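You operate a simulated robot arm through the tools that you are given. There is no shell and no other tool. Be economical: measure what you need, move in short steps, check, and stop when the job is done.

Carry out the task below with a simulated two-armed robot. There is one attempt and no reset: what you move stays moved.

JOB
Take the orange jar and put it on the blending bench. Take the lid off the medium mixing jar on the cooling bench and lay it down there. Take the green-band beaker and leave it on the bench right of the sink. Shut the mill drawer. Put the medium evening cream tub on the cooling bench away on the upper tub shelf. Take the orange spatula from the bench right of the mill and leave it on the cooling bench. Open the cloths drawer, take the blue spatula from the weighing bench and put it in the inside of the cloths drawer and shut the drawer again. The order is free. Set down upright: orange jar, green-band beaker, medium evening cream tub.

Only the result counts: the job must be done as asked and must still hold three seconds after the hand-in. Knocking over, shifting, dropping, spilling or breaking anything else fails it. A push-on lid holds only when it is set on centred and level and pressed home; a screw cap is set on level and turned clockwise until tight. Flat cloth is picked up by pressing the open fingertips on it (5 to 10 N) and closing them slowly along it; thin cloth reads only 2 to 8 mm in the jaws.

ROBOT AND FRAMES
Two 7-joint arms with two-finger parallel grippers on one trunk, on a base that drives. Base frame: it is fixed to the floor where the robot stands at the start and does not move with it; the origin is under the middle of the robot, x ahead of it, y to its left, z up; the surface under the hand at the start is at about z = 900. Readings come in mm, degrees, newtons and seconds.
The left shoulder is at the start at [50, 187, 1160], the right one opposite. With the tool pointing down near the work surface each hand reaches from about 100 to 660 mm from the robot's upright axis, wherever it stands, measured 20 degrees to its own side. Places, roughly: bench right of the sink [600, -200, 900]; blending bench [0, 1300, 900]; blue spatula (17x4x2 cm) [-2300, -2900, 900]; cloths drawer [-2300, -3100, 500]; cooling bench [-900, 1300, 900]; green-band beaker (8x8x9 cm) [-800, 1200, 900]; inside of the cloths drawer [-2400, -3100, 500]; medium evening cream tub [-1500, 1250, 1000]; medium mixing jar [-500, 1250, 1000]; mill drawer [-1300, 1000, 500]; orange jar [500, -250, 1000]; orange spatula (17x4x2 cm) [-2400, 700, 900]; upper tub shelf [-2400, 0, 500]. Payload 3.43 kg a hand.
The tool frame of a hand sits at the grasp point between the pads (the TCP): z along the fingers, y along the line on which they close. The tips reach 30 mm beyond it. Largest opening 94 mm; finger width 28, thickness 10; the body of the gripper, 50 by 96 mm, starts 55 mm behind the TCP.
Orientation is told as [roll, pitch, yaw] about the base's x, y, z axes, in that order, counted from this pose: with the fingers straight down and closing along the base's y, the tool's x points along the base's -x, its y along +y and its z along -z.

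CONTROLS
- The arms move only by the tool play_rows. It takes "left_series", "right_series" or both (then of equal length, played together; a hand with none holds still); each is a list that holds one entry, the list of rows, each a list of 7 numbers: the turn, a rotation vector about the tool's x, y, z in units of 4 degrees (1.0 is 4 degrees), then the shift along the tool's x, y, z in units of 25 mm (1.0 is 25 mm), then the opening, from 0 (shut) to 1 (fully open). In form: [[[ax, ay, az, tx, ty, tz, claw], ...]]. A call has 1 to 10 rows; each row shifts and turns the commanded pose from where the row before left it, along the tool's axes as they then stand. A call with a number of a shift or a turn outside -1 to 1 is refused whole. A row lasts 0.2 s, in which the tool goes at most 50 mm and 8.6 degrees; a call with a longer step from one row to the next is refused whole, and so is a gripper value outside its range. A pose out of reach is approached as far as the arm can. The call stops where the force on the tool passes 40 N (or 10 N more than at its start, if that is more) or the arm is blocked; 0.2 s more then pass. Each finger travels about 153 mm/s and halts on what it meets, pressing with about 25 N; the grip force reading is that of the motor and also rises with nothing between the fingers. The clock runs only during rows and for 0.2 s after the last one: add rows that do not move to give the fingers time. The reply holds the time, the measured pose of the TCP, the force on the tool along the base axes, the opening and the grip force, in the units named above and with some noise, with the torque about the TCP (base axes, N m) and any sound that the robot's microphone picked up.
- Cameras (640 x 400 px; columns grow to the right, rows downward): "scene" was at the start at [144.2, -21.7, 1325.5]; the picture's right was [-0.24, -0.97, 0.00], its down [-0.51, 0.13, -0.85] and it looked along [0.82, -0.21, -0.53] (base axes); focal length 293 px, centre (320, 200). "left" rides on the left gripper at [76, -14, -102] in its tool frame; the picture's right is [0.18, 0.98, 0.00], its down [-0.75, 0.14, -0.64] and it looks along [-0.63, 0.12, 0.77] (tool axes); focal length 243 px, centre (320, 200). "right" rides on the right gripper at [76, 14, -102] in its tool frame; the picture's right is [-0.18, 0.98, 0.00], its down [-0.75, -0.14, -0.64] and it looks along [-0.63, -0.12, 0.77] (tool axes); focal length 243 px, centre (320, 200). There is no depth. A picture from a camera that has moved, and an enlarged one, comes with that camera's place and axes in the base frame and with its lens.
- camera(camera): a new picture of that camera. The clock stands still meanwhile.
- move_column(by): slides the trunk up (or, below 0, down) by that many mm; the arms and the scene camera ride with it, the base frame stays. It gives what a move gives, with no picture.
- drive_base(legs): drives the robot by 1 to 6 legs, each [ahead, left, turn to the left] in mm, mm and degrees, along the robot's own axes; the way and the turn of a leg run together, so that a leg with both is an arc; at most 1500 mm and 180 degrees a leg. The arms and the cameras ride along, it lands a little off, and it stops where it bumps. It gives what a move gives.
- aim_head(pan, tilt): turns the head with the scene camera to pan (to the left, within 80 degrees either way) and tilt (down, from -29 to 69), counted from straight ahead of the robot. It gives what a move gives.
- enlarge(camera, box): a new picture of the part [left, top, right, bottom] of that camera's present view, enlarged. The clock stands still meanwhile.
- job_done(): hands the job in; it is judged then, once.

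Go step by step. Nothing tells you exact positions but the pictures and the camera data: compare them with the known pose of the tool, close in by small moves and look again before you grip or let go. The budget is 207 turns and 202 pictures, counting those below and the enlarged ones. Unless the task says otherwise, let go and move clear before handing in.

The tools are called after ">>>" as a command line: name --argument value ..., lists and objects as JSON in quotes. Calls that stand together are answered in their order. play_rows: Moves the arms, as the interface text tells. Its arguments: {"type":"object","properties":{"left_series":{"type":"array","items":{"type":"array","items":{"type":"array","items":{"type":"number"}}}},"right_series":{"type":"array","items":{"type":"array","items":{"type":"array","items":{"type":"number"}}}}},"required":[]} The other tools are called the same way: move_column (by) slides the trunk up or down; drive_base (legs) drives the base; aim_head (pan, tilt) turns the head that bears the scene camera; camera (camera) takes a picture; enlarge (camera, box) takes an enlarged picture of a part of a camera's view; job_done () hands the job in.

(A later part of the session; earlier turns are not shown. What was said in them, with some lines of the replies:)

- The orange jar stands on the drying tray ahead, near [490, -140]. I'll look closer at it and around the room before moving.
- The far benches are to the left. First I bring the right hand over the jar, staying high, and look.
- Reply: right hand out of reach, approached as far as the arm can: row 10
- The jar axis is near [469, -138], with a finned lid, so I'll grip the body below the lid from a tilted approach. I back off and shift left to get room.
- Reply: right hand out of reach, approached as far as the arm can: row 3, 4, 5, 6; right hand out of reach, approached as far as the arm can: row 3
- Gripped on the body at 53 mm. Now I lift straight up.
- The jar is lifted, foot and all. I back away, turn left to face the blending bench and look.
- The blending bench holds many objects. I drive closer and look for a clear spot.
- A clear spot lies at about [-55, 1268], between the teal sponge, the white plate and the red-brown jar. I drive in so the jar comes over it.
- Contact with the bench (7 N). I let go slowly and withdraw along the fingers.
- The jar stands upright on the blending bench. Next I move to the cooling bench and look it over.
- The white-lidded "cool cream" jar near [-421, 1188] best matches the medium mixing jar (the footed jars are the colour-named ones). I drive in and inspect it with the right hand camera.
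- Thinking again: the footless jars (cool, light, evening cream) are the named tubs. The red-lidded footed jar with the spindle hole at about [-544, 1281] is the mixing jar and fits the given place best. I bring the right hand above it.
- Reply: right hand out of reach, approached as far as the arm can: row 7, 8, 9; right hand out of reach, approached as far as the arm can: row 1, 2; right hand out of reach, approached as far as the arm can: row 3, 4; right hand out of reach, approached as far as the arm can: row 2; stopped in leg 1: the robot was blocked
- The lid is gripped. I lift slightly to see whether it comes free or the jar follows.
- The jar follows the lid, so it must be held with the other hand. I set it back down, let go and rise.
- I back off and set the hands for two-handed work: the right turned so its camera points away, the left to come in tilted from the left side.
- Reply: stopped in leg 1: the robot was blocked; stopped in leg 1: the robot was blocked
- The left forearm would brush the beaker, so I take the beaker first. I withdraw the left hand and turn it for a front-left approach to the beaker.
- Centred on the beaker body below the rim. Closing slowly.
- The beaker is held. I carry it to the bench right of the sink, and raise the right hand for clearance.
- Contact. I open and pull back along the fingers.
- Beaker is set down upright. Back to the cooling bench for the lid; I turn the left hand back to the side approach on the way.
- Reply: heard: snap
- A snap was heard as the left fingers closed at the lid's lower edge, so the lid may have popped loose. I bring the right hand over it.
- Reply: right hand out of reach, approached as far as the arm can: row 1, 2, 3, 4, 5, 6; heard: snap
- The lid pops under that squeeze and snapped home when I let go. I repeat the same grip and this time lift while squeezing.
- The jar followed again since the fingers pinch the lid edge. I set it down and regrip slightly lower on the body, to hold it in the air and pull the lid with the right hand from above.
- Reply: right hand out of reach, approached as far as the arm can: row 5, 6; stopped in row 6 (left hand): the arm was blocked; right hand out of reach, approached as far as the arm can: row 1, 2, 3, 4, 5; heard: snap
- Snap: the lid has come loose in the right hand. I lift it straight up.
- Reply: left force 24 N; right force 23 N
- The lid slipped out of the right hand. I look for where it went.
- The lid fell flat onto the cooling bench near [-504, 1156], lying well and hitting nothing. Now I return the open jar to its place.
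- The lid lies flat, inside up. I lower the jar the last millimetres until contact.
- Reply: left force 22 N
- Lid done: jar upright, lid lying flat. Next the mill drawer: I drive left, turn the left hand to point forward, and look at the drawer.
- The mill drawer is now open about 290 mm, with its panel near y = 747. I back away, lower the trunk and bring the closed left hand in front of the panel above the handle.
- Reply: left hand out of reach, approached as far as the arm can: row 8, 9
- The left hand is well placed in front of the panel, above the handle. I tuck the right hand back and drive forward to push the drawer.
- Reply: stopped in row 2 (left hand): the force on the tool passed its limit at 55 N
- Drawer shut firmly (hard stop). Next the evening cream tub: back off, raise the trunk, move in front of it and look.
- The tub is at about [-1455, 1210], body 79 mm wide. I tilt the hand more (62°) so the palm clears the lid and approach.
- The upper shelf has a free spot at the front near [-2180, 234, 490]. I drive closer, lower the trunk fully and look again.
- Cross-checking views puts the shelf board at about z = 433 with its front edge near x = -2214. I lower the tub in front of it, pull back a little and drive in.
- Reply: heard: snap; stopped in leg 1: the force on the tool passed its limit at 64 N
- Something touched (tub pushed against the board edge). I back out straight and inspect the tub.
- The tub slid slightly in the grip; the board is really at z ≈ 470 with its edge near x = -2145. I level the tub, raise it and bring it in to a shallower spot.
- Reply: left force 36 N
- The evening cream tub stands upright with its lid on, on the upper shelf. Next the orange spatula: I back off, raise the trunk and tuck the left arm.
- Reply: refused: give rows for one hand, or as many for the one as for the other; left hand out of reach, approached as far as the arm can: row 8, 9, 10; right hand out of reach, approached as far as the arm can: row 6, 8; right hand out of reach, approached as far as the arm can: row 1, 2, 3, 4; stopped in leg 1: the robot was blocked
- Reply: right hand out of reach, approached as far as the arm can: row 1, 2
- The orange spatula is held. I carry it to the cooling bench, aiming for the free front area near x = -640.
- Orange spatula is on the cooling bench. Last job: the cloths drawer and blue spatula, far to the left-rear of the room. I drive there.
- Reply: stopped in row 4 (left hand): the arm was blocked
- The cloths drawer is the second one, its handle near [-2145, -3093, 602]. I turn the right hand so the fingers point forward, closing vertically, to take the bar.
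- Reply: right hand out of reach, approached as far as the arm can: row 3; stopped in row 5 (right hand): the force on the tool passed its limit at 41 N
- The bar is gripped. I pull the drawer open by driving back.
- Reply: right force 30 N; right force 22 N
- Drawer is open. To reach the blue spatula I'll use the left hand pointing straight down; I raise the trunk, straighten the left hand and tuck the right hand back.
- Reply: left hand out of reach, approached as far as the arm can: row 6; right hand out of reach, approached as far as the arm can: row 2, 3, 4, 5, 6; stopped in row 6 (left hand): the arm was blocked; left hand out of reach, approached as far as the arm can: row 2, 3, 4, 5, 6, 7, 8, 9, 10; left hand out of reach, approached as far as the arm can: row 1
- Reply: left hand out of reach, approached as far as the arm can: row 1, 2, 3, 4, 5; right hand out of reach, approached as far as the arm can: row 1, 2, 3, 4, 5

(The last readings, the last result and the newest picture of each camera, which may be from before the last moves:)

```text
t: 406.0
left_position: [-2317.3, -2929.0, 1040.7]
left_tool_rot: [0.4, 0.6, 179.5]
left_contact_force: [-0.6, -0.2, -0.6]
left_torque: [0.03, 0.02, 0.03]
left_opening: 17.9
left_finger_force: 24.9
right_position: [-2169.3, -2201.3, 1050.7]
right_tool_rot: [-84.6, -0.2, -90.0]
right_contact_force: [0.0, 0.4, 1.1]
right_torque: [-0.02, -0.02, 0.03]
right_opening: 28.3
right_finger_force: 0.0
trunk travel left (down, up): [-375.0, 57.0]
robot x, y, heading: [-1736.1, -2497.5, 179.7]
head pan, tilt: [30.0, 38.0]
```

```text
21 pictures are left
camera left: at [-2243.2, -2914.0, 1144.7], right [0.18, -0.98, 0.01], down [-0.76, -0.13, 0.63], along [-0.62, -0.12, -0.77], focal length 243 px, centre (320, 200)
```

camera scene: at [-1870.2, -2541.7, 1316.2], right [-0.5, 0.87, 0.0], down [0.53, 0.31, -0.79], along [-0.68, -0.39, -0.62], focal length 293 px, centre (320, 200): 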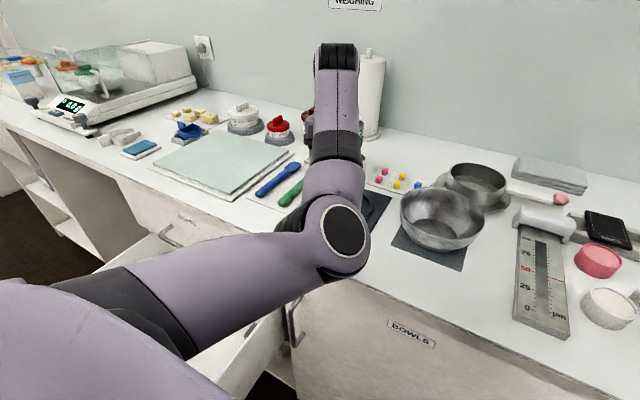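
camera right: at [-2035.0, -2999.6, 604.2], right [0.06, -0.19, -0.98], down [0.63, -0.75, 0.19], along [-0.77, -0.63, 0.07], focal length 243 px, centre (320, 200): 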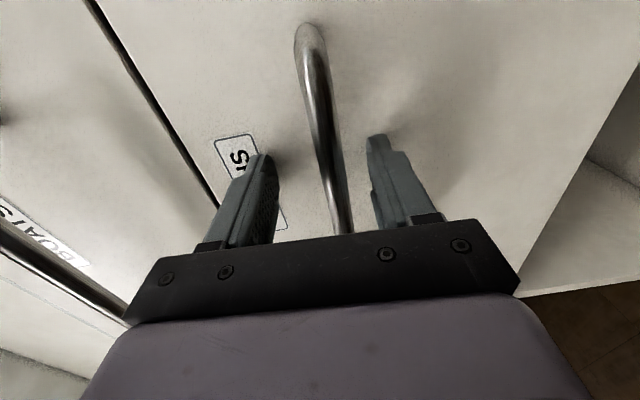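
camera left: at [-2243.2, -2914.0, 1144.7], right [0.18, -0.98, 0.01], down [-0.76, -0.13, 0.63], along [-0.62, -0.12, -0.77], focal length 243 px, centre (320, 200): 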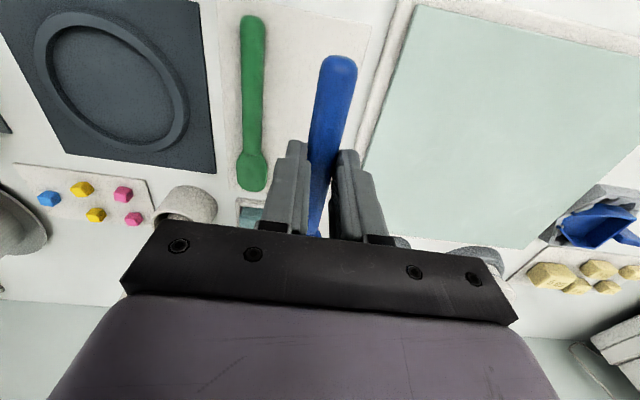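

The blue spatula is held. I back out, shift over to the open drawer and bring the hand above it.

>>> drive_base --legs '[[-450, 0, 0], [0, 380, 0]]'

>>> play_rows --left_series '[[[0, 0, 0, 0, -0.85, 0, 0], [0, 0, 0, 0, -0.85, 0, 0], [0, 0, 0, 0, -0.85, 0, 0], [0, 0, 0, 0, -0.85, 0, 0], [0, 0, 0, 0, -0.85, 0, 0], [0, 0, 0, 0, -0.85, 0, 0], [0, 0, 0, 0, -0.85, 0, 0], [0, 0, 0, 0, -0.85, 0, 0], [0, 0, 0, 0, -0.85, 0, 0], [0, 0, 0, 0, -0.85, 0, 0]]]'

>>> drive_base --legs '[[145, 0, 0]]'

>>> move_column --by -250

>>> aim_head --pan 20 --tilt 48

>>> camera --camera "scene"

```text
t: 412.3
left_position: [-1860.1, -3320.9, 1040.1]
left_tool_rot: [0.4, 0.6, -179.7]
left_contact_force: [-0.4, -0.3, -0.4]
left_torque: [-0.02, -0.02, 0.02]
left_opening: 18.0
left_finger_force: 25.5
right_position: [-1717.4, -2594.5, 1050.6]
right_tool_rot: [-84.6, -0.3, -89.3]
right_contact_force: [-0.7, 0.1, -0.1]
right_torque: [0.02, 0.0, -0.04]
right_opening: 28.2
right_finger_force: 0.1
trunk travel left (down, up): [-375.0, 57.0]
robot x, y, heading: [-1283.0, -2886.0, -179.6]
head pan, tilt: [30.0, 38.0]
```

```text
t: 414.5
left_position: [-1861.2, -3116.5, 1040.3]
left_tool_rot: [0.5, 0.4, -179.0]
left_contact_force: [0.2, 0.3, -0.2]
left_torque: [0.0, 0.01, 0.0]
left_opening: 18.0
left_finger_force: 25.2
right_position: [-1718.1, -2594.5, 1051.2]
right_tool_rot: [-84.6, -0.3, -89.3]
right_contact_force: [0.1, -0.5, -0.1]
right_torque: [0.01, 0.01, 0.03]
right_opening: 28.3
right_finger_force: 0.1
trunk travel left (down, up): [-375.0, 57.0]
robot x, y, heading: [-1280.7, -2886.5, -179.8]
head pan, tilt: [30.0, 38.0]
```

```text
t: 415.8
left_position: [-2004.3, -3118.1, 1038.4]
left_tool_rot: [0.7, 0.8, -179.0]
left_contact_force: [-0.8, 0.9, -0.1]
left_torque: [-0.02, -0.02, 0.0]
left_opening: 17.9
left_finger_force: 24.7
right_position: [-1863.5, -2595.7, 1049.6]
right_tool_rot: [-84.5, -0.3, -89.3]
right_contact_force: [-0.2, 0.6, 0.0]
right_torque: [-0.04, 0.03, 0.01]
right_opening: 28.2
right_finger_force: 0.0
trunk travel left (down, up): [-375.0, 57.0]
robot x, y, heading: [-1426.4, -2887.5, -179.7]
head pan, tilt: [30.0, 38.0]
```

```text
t: 418.4
left_position: [-2004.0, -3119.2, 788.8]
left_tool_rot: [0.7, 0.7, -178.9]
left_contact_force: [-0.3, 0.2, 0.2]
left_torque: [-0.01, -0.03, 0.0]
left_opening: 18.0
left_finger_force: 24.9
right_position: [-1861.8, -2594.5, 801.1]
right_tool_rot: [-84.6, -0.3, -89.3]
right_contact_force: [-1.0, -0.3, -0.8]
right_torque: [0.01, 0.01, 0.0]
right_opening: 28.0
right_finger_force: 0.0
trunk travel left (down, up): [-125.0, 307.0]
robot x, y, heading: [-1425.1, -2888.5, -179.7]
head pan, tilt: [30.0, 38.0]
```

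```text
t: 419.1
left_position: [-2003.8, -3120.2, 787.5]
left_tool_rot: [0.6, 0.8, -179.0]
left_contact_force: [-0.2, 0.1, -0.1]
left_torque: [-0.01, -0.02, -0.01]
left_opening: 17.9
left_finger_force: 25.4
right_position: [-1861.8, -2595.0, 800.5]
right_tool_rot: [-84.7, -0.4, -89.3]
right_contact_force: [-0.1, -0.1, -0.4]
right_torque: [-0.03, -0.02, 0.0]
right_opening: 28.1
right_finger_force: 0.0
trunk travel left (down, up): [-125.0, 307.0]
robot x, y, heading: [-1427.0, -2889.6, -179.7]
head pan, tilt: [20.0, 48.0]
```

```text
20 pictures are left
camera scene: at [-1558.8, -2915.2, 1051.8], right [-0.35, 0.94, 0.0], down [0.7, 0.26, -0.67], along [-0.63, -0.23, -0.74], focal length 293 px, centre (320, 200)
```

scene: 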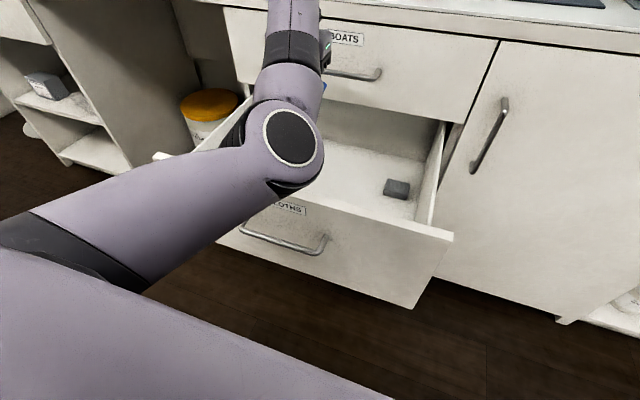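

>>> camera --camera "left"

```text
19 pictures are left
camera left: at [-1930.4, -3102.5, 891.9], right [0.2, -0.98, 0.01], down [-0.76, -0.15, 0.63], along [-0.62, -0.14, -0.77], focal length 243 px, centre (320, 200)
```

left: 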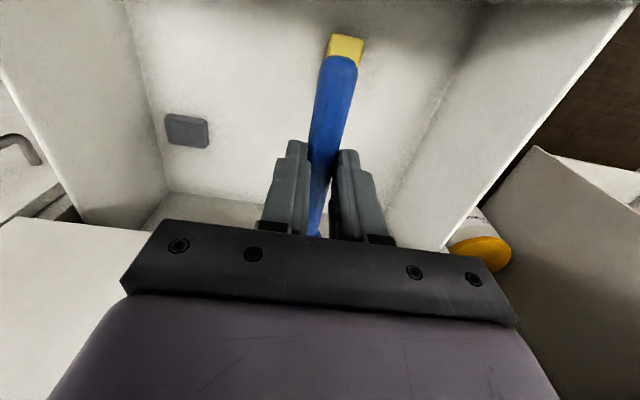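

A small yellow item lies under the spatula, so I shift 55 mm sideways before lowering.

>>> play_rows --left_series '[[[0, 0, 0, 0, -0.75, 0, 0], [0, 0, 0, 0, -0.75, 0, 0], [0, 0, 0, 0, -0.75, 0, 0], [0, 0, 0, 0, 0, 0, 0]]]'

>>> move_column --by -125

>>> camera --camera "left"

```text
t: 420.1
left_position: [-2015.1, -3071.8, 789.1]
left_tool_rot: [0.9, 0.5, -178.1]
left_contact_force: [0.3, -0.4, -0.1]
left_torque: [0.03, -0.01, 0.01]
left_opening: 18.0
left_finger_force: 24.8
left hand out of reach, approached as far as the arm can: row 2
right_position: [-1862.4, -2595.6, 800.5]
right_tool_rot: [-84.6, -0.4, -89.3]
right_contact_force: [0.3, -0.7, -0.3]
right_torque: [0.0, 0.01, -0.02]
right_opening: 28.0
right_finger_force: 0.0
trunk travel left (down, up): [-125.0, 307.0]
robot x, y, heading: [-1427.8, -2883.9, -179.5]
head pan, tilt: [20.0, 48.0]
```

```text
t: 421.7
left_position: [-2014.7, -3072.6, 661.1]
left_tool_rot: [0.9, 0.8, -178.2]
left_contact_force: [-0.4, 0.1, -0.4]
left_torque: [0.0, 0.0, 0.01]
left_opening: 17.9
left_finger_force: 25.1
right_position: [-1862.7, -2594.8, 675.3]
right_tool_rot: [-84.6, -0.2, -89.4]
right_contact_force: [0.6, 0.5, 0.6]
right_torque: [-0.02, -0.04, 0.0]
right_opening: 27.8
right_finger_force: 0.1
trunk travel left (down, up): [0.0, 432.0]
robot x, y, heading: [-1424.6, -2890.2, -179.5]
head pan, tilt: [20.0, 48.0]
```

```text
18 pictures are left
camera left: at [-1940.7, -3054.7, 764.2], right [0.22, -0.98, 0.02], down [-0.76, -0.16, 0.63], along [-0.62, -0.15, -0.77], focal length 243 px, centre (320, 200)
```

left: 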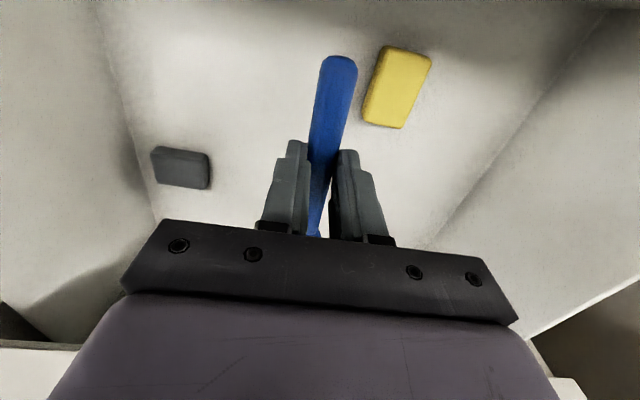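

>>> play_rows --left_series '[[[0, 0, 0, 0, 0, 0.8, 0], [0, 0, 0, 0, 0, 0.8, 0], [0, 0, 0, 0, 0, 0.8, 0], [0, 0, 0, 0, 0, 0.6, 0], [0, 0, 0, 0, 0, 0.4, 0], [0, 0, 0, 0, 0, 0, 0]]]'

>>> camera --camera "left"

```text
t: 423.1
left_position: [-2014.5, -3067.5, 593.1]
left_tool_rot: [0.9, -1.1, -178.8]
left_contact_force: [0.3, -0.1, -0.3]
left_torque: [0.0, 0.0, 0.0]
left_opening: 18.0
left_finger_force: 24.6
right_position: [-1859.0, -2594.8, 680.4]
right_tool_rot: [-85.0, -0.2, -89.2]
right_contact_force: [-0.1, -1.1, -0.3]
right_torque: [-0.01, 0.0, -0.02]
right_opening: 28.1
right_finger_force: 0.1
trunk travel left (down, up): [0.0, 432.0]
robot x, y, heading: [-1426.9, -2886.7, -179.5]
head pan, tilt: [20.0, 48.0]
```

```text
17 pictures are left
camera left: at [-1937.5, -3050.0, 694.6], right [0.21, -0.98, 0.01], down [-0.74, -0.15, 0.66], along [-0.64, -0.14, -0.75], focal length 243 px, centre (320, 200)
```

left: 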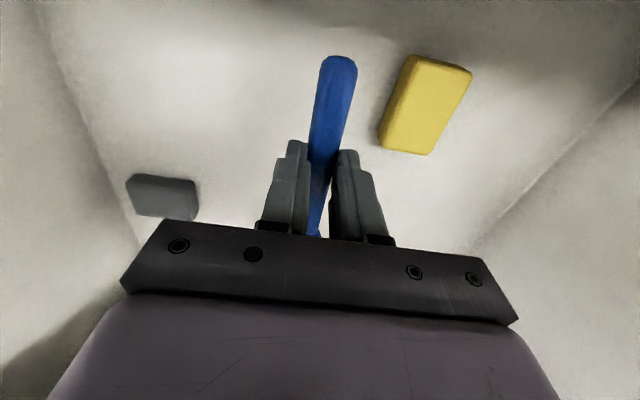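

The arm's elbow is touching the drawer panel, so I don't press further; the spatula is just above the drawer floor. I release it here and rise.

>>> play_rows --left_series '[[[0, 0, 0, 0, 0, -0.15, 0], [0, 0, 0, 0, 0, 0, 0.15], [0, 0, 0, 0, 0, 0, 0.3], [0, 0, 0, 0, 0, 0, 0.4], [0, 0, 0, 0, 0, -0.6, 0.4], [0, 0, 0, 0, 0, -0.8, 0.4], [0, 0, 0, 0, 0, -0.8, 0.4], [0, 0, 0, 0, 0, 0, 0.4]]]'

>>> camera --camera "left"

```text
t: 424.9
left_position: [-2013.9, -3064.8, 635.5]
left_tool_rot: [0.5, 0.7, -179.2]
left_contact_force: [-0.3, 0.2, 0.1]
left_torque: [0.01, 0.02, 0.01]
left_opening: 37.5
left_finger_force: 0.0
right_position: [-1861.5, -2594.1, 675.2]
right_tool_rot: [-84.6, -0.2, -89.3]
right_contact_force: [-0.1, 1.1, -0.8]
right_torque: [-0.04, 0.02, 0.03]
right_opening: 28.0
right_finger_force: 0.0
trunk travel left (down, up): [0.0, 432.0]
robot x, y, heading: [-1425.0, -2885.5, -179.7]
head pan, tilt: [20.0, 48.0]
```

```text
16 pictures are left
camera left: at [-1939.8, -3048.4, 739.2], right [0.2, -0.98, 0.01], down [-0.76, -0.15, 0.63], along [-0.62, -0.14, -0.77], focal length 243 px, centre (320, 200)
```

left: 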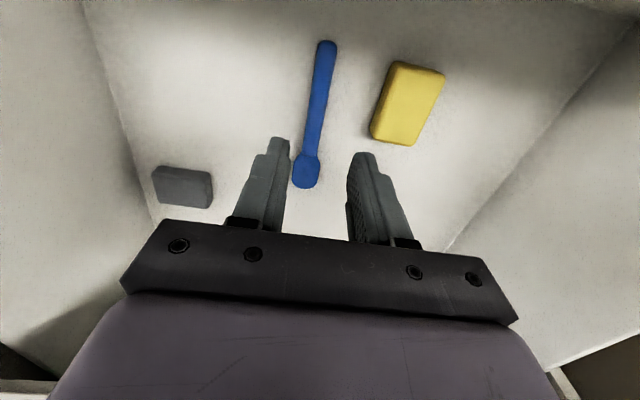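

The spatula lies in the drawer. I lift out, back off, tuck the left arm, and line up the forward-pointing right hand to push the drawer shut.

>>> move_column --by 280

>>> drive_base --legs '[[-280, 0, 0], [0, 440, 0]]'

>>> play_rows --left_series '[[[0, 0, 0, 0.9, 0, -0.5, 0.3], [0, 0, 0, 0.9, 0, -0.5, 0.3], [0, 0, 0, 0.9, 0, -0.5, 0.3], [0, 0, 0, 0.9, 0, -0.5, 0.3], [0, 0, 0, 0.9, 0, 0, 0.3], [0, 0, 0, 0.9, 0, 0, 0.3], [0, 0, 0, 0.9, 0, 0, 0.3], [0, 0, 0, 0.9, 0, 0, 0.3]]]' --right_series '[[[0, 0, 0, 0, 0, 0, 0], [0, 0, 0, 0, 0, 0, 0], [0, 0, 0, 0, 0, 0, 0], [0, 0, 0, 0, 0, 0, 0], [0, 0, 0, 0, 0, 0, 0], [0, 0, 0, 0, 0, 0, 0], [0, 0, 0, 0, 0, 0, 0], [0, 0, 0, 0, 0, 0, 0]]]'

>>> move_column --by -280

>>> aim_head --pan -20 --tilt 35

>>> camera --camera "scene"

```text
t: 427.7
left_position: [-2013.9, -3065.2, 916.0]
left_tool_rot: [0.7, 0.8, -179.0]
left_contact_force: [0.5, -0.4, 0.0]
left_torque: [0.0, 0.01, -0.01]
left_opening: 37.7
left_finger_force: 0.0
right_position: [-1862.5, -2594.7, 955.4]
right_tool_rot: [-84.6, -0.3, -89.2]
right_contact_force: [-0.1, 0.6, -0.8]
right_torque: [0.02, 0.02, -0.06]
right_opening: 28.3
right_finger_force: 0.0
trunk travel left (down, up): [-280.0, 152.0]
robot x, y, heading: [-1427.6, -2887.1, -179.6]
head pan, tilt: [20.0, 48.0]
```

```text
t: 433.7
left_position: [-1723.9, -3504.4, 915.9]
left_tool_rot: [0.6, 0.7, -178.9]
left_contact_force: [-0.1, 0.5, -0.1]
left_torque: [0.02, 0.0, 0.01]
left_opening: 37.5
left_finger_force: 0.1
right_position: [-1574.0, -3034.1, 955.7]
right_tool_rot: [-84.7, -0.3, -89.0]
right_contact_force: [0.0, -0.1, 1.2]
right_torque: [0.02, 0.0, -0.02]
right_opening: 28.3
right_finger_force: 0.0
trunk travel left (down, up): [-280.0, 152.0]
robot x, y, heading: [-1132.8, -3324.8, -179.2]
head pan, tilt: [20.0, 48.0]
```

```text
t: 435.5
left_position: [-1722.8, -3530.7, 941.7]
left_tool_rot: [0.7, 0.4, -178.0]
left_contact_force: [0.2, 0.5, -0.7]
left_torque: [-0.01, 0.01, 0.06]
left_opening: 28.2
left_finger_force: 0.1
left hand out of reach, approached as far as the arm can: row 1, 2, 3, 4, 5, 6, 7, 8
right_position: [-1572.0, -3034.2, 955.7]
right_tool_rot: [-84.6, -0.4, -89.1]
right_contact_force: [0.0, -0.5, 0.4]
right_torque: [-0.02, 0.01, 0.0]
right_opening: 0.0
right_finger_force: 24.9
trunk travel left (down, up): [-280.0, 152.0]
robot x, y, heading: [-1133.4, -3325.1, -179.3]
head pan, tilt: [20.0, 48.0]
```

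```text
t: 438.3
left_position: [-1721.8, -3530.6, 658.8]
left_tool_rot: [0.9, 0.7, -178.0]
left_contact_force: [-0.6, 1.0, -0.2]
left_torque: [0.01, -0.04, 0.0]
left_opening: 28.4
left_finger_force: 0.0
right_position: [-1573.3, -3033.5, 676.3]
right_tool_rot: [-84.7, -0.3, -89.0]
right_contact_force: [0.5, -0.3, -0.6]
right_torque: [0.0, 0.03, 0.03]
right_opening: 0.0
right_finger_force: 24.9
trunk travel left (down, up): [0.0, 432.0]
robot x, y, heading: [-1135.5, -3322.9, -179.1]
head pan, tilt: [20.0, 48.0]
```

```text
t: 439.4
left_position: [-1721.6, -3531.1, 660.6]
left_tool_rot: [0.7, 0.8, -178.0]
left_contact_force: [-0.7, -0.6, -0.6]
left_torque: [0.05, 0.0, 0.0]
left_opening: 28.3
left_finger_force: 0.0
right_position: [-1572.9, -3034.4, 676.0]
right_tool_rot: [-84.6, -0.3, -89.1]
right_contact_force: [-1.1, 0.2, -0.1]
right_torque: [-0.01, -0.02, 0.01]
right_opening: 0.0
right_finger_force: 24.7
trunk travel left (down, up): [0.0, 432.0]
robot x, y, heading: [-1136.4, -3322.8, -179.3]
head pan, tilt: [-20.0, 35.0]
```

```text
15 pictures are left
camera scene: at [-1278.6, -3296.4, 945.8], right [0.33, 0.94, 0.0], down [0.54, -0.19, -0.82], along [-0.77, 0.27, -0.57], focal length 293 px, centre (320, 200)
```

scene: 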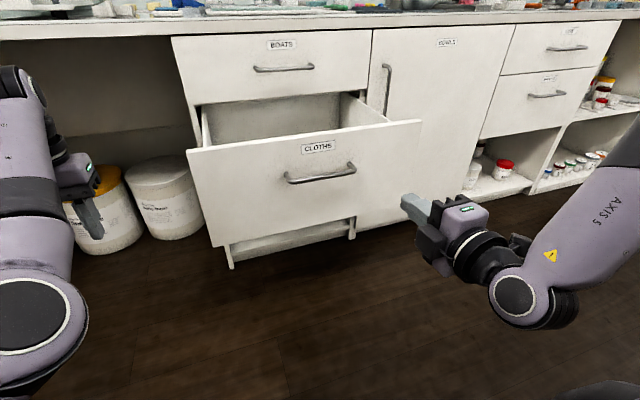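

>>> play_rows --left_series '[[[0, -1, 0, 0.3, 0, 0, 0], [0, -1, 0, 0.3, 0, 0, 0], [0, -1, 0, 0.3, 0, 0, 0], [0, -1, 0, 0.3, 0, 0, 0], [0, -1, 0, 0.3, 0, 0, 0], [0, -1, 0, 0.3, 0, 0, 0], [0, -1, 0, 0, 0, -0.5, 0], [0, -1, 0, 0, 0, -0.5, 0], [0, -1, 0, 0, 0, -0.5, 0], [0, -1, 0, 0, 0, -0.5, 0]]]' --right_series '[[[0, 0, 0, 0, 0.35, 0, 0], [0, 0, 0, 0, 0.35, 0, 0], [0, 0, 0, 0, 0.3, 0, 0], [0, 0, 0, 0, 0, 0, 0], [0, 0, 0, 0, 0, 0, 0], [0, 0, 0, 0, 0, 0, 0], [0, 0, 0, 0, 0, 0, 0], [0, 0, 0, 0, 0, 0, 0], [0, 0, 0, 0, 0, 0, 0], [0, 0, 0, 0, 0, 0, 0]]]'

>>> play_rows --left_series '[[[0, -1, 0, 0, 0, -0.7, 0], [0, -1, 0, 0, 0, -0.8, 0], [0, -1, 0, 0, 0, -0.8, 0], [0, -1, 0, 0, 0, -0.8, 0], [0, 0, 0, 0, 0, -0.8, 0], [0, 0, 0, 0, 0, -0.8, 0], [0, 0, 0, 0, 0, -0.8, 0]]]'

>>> drive_base --legs '[[0, 50, 0]]'

```text
t: 441.8
left_position: [-1669.1, -3570.2, 705.7]
left_tool_rot: [6.2, -41.2, -178.0]
left_contact_force: [1.1, 0.0, -0.6]
left_torque: [0.01, 0.03, 0.0]
left_opening: 0.1
left_finger_force: 25.3
left hand out of reach, approached as far as the arm can: row 1, 2
right_position: [-1570.9, -3033.6, 650.9]
right_tool_rot: [-84.6, -0.2, -89.1]
right_contact_force: [-0.3, -0.9, -0.2]
right_torque: [0.0, -0.01, -0.04]
right_opening: 0.0
right_finger_force: 25.8
trunk travel left (down, up): [0.0, 432.0]
robot x, y, heading: [-1135.6, -3324.4, -179.4]
head pan, tilt: [-20.0, 35.0]
stopped in row 10 (left hand): the arm was blocked; the commanded pose is now the measured one
```

```text
t: 443.6
left_position: [-1583.5, -3589.4, 774.3]
left_tool_rot: [18.5, -56.7, 175.5]
left_contact_force: [0.0, 0.4, 0.5]
left_torque: [0.02, -0.02, -0.02]
left_opening: 0.1
left_finger_force: 25.2
left hand out of reach, approached as far as the arm can: row 6, 7
right_position: [-1571.4, -3033.5, 651.6]
right_tool_rot: [-84.6, -0.3, -89.2]
right_contact_force: [0.4, -0.3, -0.2]
right_torque: [0.01, -0.01, 0.0]
right_opening: 0.0
right_finger_force: 25.2
trunk travel left (down, up): [0.0, 432.0]
robot x, y, heading: [-1130.2, -3324.6, -179.4]
head pan, tilt: [-20.0, 35.0]
stopped in row 7 (left hand): the arm was blocked; the commanded pose is now the measured one
```

```text
t: 444.7
left_position: [-1582.7, -3639.2, 772.9]
left_tool_rot: [18.5, -56.8, 175.4]
left_contact_force: [0.6, 0.1, -0.4]
left_torque: [-0.02, 0.01, -0.01]
left_opening: 0.0
left_finger_force: 24.7
right_position: [-1570.2, -3082.8, 650.9]
right_tool_rot: [-84.5, -0.3, -89.1]
right_contact_force: [-0.1, 0.8, -0.5]
right_torque: [0.04, 0.02, -0.03]
right_opening: 0.0
right_finger_force: 24.9
trunk travel left (down, up): [0.0, 432.0]
robot x, y, heading: [-1136.9, -3373.1, -179.3]
head pan, tilt: [-20.0, 35.0]
```

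>>> drive_base --legs '[[230, 0, 0], [150, 0, 0]]'

>>> drive_base --legs '[[120, 0, 0]]'

>>> camera --camera "scene"

```text
t: 447.4
left_position: [-1964.5, -3646.3, 773.9]
left_tool_rot: [18.6, -56.8, 175.5]
left_contact_force: [0.3, 0.0, -0.2]
left_torque: [-0.01, -0.03, -0.03]
left_opening: 0.0
left_finger_force: 24.9
right_position: [-1951.5, -3088.6, 651.0]
right_tool_rot: [-84.6, -0.3, -89.0]
right_contact_force: [0.0, 0.2, -0.4]
right_torque: [0.02, 0.01, 0.02]
right_opening: 0.0
right_finger_force: 24.7
trunk travel left (down, up): [0.0, 432.0]
robot x, y, heading: [-1517.3, -3376.5, -179.5]
head pan, tilt: [-20.0, 35.0]
```

```text
t: 448.7
left_position: [-2085.7, -3647.4, 774.4]
left_tool_rot: [18.6, -56.9, 175.5]
left_contact_force: [-0.1, -0.2, 0.3]
left_torque: [0.0, 0.03, 0.03]
left_opening: 0.0
left_finger_force: 24.7
right_position: [-2074.1, -3091.2, 651.8]
right_tool_rot: [-84.6, -0.3, -89.0]
right_contact_force: [0.8, -0.4, -0.2]
right_torque: [0.0, -0.01, -0.01]
right_opening: 0.0
right_finger_force: 24.7
trunk travel left (down, up): [0.0, 432.0]
robot x, y, heading: [-1641.1, -3378.9, -179.5]
head pan, tilt: [-20.0, 35.0]
```

```text
14 pictures are left
camera scene: at [-1781.8, -3352.6, 945.8], right [0.33, 0.94, 0.0], down [0.54, -0.19, -0.82], along [-0.77, 0.27, -0.57], focal length 293 px, centre (320, 200)
```

scene: 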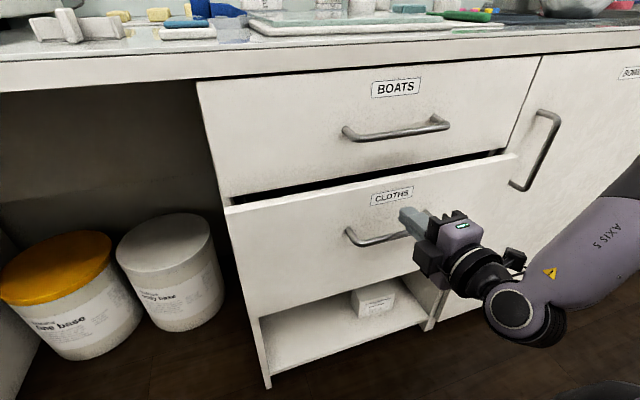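

Nearly shut. I push the rest with the right arm until it stops.

>>> play_rows --right_series '[[[0, 0, 0, 0, 0, 0.4, 0], [0, 0, 0, 0, 0, 0.4, 0], [0, 0, 0, 0, 0, 0.4, 0], [0, 0, 0, 0, 0, 0.4, 0], [0, 0, 0, 0, 0, 0.4, 0], [0, 0, 0, 0, 0, 0.4, 0], [0, 0, 0, 0, 0, 0.4, 0], [0, 0, 0, 0, 0, 0.4, 0], [0, 0, 0, 0, 0, 0.4, 0], [0, 0, 0, 0, 0, 0.4, 0]]]'

>>> camera --camera "scene"

```text
t: 450.4
left_position: [-2084.5, -3646.6, 775.2]
left_tool_rot: [18.5, -56.9, 175.6]
left_contact_force: [-0.7, 0.2, 0.5]
left_torque: [-0.03, 0.01, -0.01]
left_opening: 0.0
left_finger_force: 24.7
right_position: [-2143.2, -3092.8, 642.1]
right_tool_rot: [-84.5, -0.4, -88.9]
right_contact_force: [18.8, 1.0, 8.7]
right_torque: [0.08, 0.35, -0.25]
right_opening: 0.0
right_finger_force: 24.8
trunk travel left (down, up): [0.0, 432.0]
robot x, y, heading: [-1636.2, -3381.7, -179.6]
head pan, tilt: [-20.0, 35.0]
stopped in row 8 (right hand): the force on the tool passed its limit at 56 N (the readings are from after the stop); the commanded pose is now the measured one
```

```text
13 pictures are left
camera scene: at [-1779.8, -3352.4, 946.3], right [0.33, 0.94, 0.0], down [0.54, -0.19, -0.82], along [-0.77, 0.27, -0.57], focal length 293 px, centre (320, 200)
```

scene: 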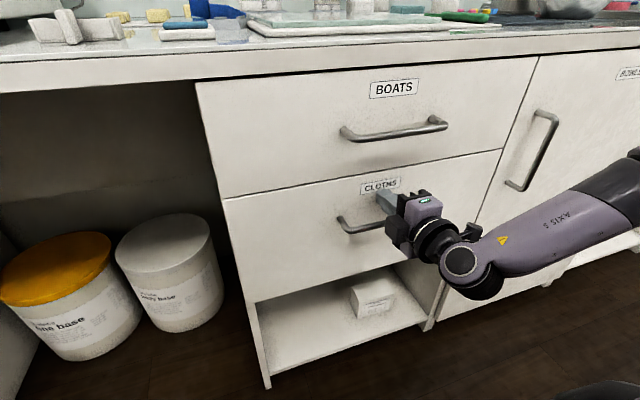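

Drawer shut with the spatula inside. I back away and check the tub on the shelf once more.

>>> drive_base --legs '[[-400, 0, 0], [0, -1300, 0], [0, -1300, 0], [0, -1150, 0]]'

>>> aim_head --pan 5 --tilt 25

>>> enlarge --camera "scene" --box '[200, 100, 440, 260]'

```text
t: 485.5
left_position: [-1752.9, 128.2, 773.8]
left_tool_rot: [18.7, -56.9, 175.7]
left_contact_force: [-0.1, 1.4, 0.2]
left_torque: [0.01, -0.04, -0.02]
left_opening: 0.2
left_finger_force: 24.4
right_position: [-1813.8, 683.1, 640.6]
right_tool_rot: [-84.3, -0.4, -88.8]
right_contact_force: [-1.1, -1.1, 0.1]
right_torque: [0.02, -0.01, -0.02]
right_opening: 0.3
right_finger_force: 24.9
trunk travel left (down, up): [0.0, 432.0]
robot x, y, heading: [-1308.8, 397.2, -179.0]
head pan, tilt: [-20.0, 35.0]
```

```text
t: 486.4
left_position: [-1751.9, 129.2, 774.4]
left_tool_rot: [18.6, -56.7, 175.7]
left_contact_force: [0.4, -0.1, 0.7]
left_torque: [0.01, -0.01, -0.03]
left_opening: 0.0
left_finger_force: 25.1
right_position: [-1812.9, 682.6, 641.6]
right_tool_rot: [-84.3, -0.4, -88.9]
right_contact_force: [0.1, 0.3, -0.6]
right_torque: [-0.04, -0.04, 0.0]
right_opening: 0.0
right_finger_force: 24.8
trunk travel left (down, up): [0.0, 432.0]
robot x, y, heading: [-1306.2, 394.4, -179.2]
head pan, tilt: [5.0, 25.0]
```

```text
2.50 times, centred on (320, 180) of scene
camera zoom: at [-1457.6, 386.1, 961.6], right [-0.1, 0.99, 0.0], down [0.42, 0.04, -0.91], along [-0.9, -0.09, -0.42], focal length 734 px, centre (320, 250)
```

zoom: 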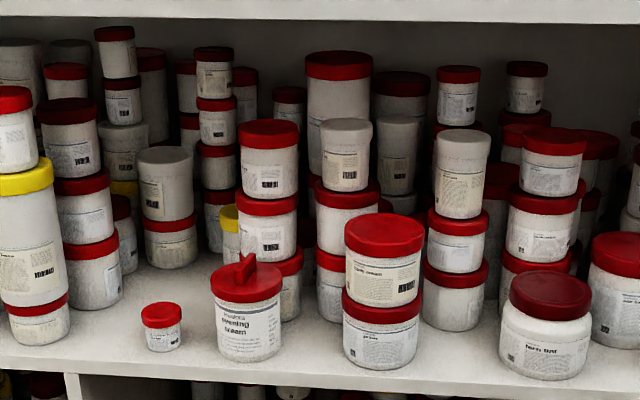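

>>> aim_head --pan -65 --tilt 12

>>> camera --camera "scene"

```text
t: 487.8
left_position: [-1751.4, 128.3, 773.9]
left_tool_rot: [18.7, -56.8, 175.7]
left_contact_force: [-0.2, 0.0, 0.7]
left_torque: [0.02, -0.01, -0.01]
left_opening: 0.0
left_finger_force: 24.4
right_position: [-1814.3, 683.5, 641.7]
right_tool_rot: [-84.3, -0.4, -88.8]
right_contact_force: [1.2, -0.2, -0.5]
right_torque: [-0.01, -0.01, 0.03]
right_opening: 0.0
right_finger_force: 24.8
trunk travel left (down, up): [0.0, 432.0]
robot x, y, heading: [-1302.5, 395.8, -179.0]
head pan, tilt: [-65.0, 12.0]
```

```text
11 pictures are left
camera scene: at [-1406.7, 479.3, 982.7], right [0.9, 0.44, 0.0], down [0.09, -0.19, -0.98], along [-0.43, 0.88, -0.21], focal length 293 px, centre (320, 200)
```

scene: 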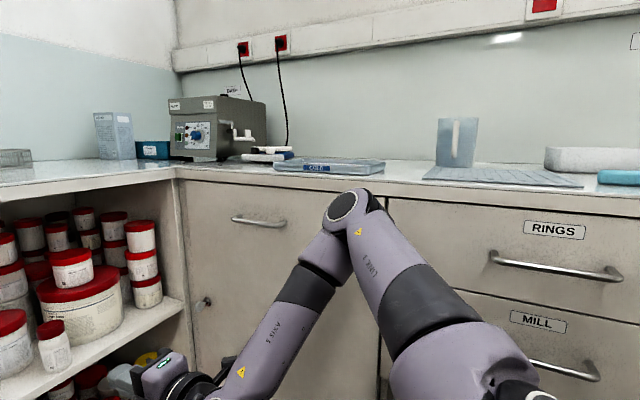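

The mill drawer is shut, the tub stands on its shelf, and both hands are empty and clear. All tasks are done, so I hand in.

>>> job_done

```text
The job is handed in.
```

I carried out all seven parts and handed the job in; the judge's result has not come back.

- **Orange jar:** it stands upright on the blending bench.
- **Mixing jar lid:** it is off and lies flat on the cooling bench. It slipped from the gripper and fell there without hitting anything visible. I took the red-lidded "hand cream" jar to be the medium mixing jar, because no label named it.
- **Green-band beaker:** it stands upright on the bench right of the sink, near the front edge.
- **Mill drawer:** it is shut. It had been found open wider than at the start, probably from my own driving, and the last look showed it closed.
- **Evening cream tub:** it stands upright on the upper tub shelf with its lid on. While placing it I pushed against the stack of tubs behind. They still stand, but may have moved by about 10 mm.
- **Orange spatula:** it lies on the cooling bench.
- **Blue spatula:** it is in the cloths drawer, and the drawer is shut. I let go a few centimetres above the drawer floor because the arm was touching the drawer front.
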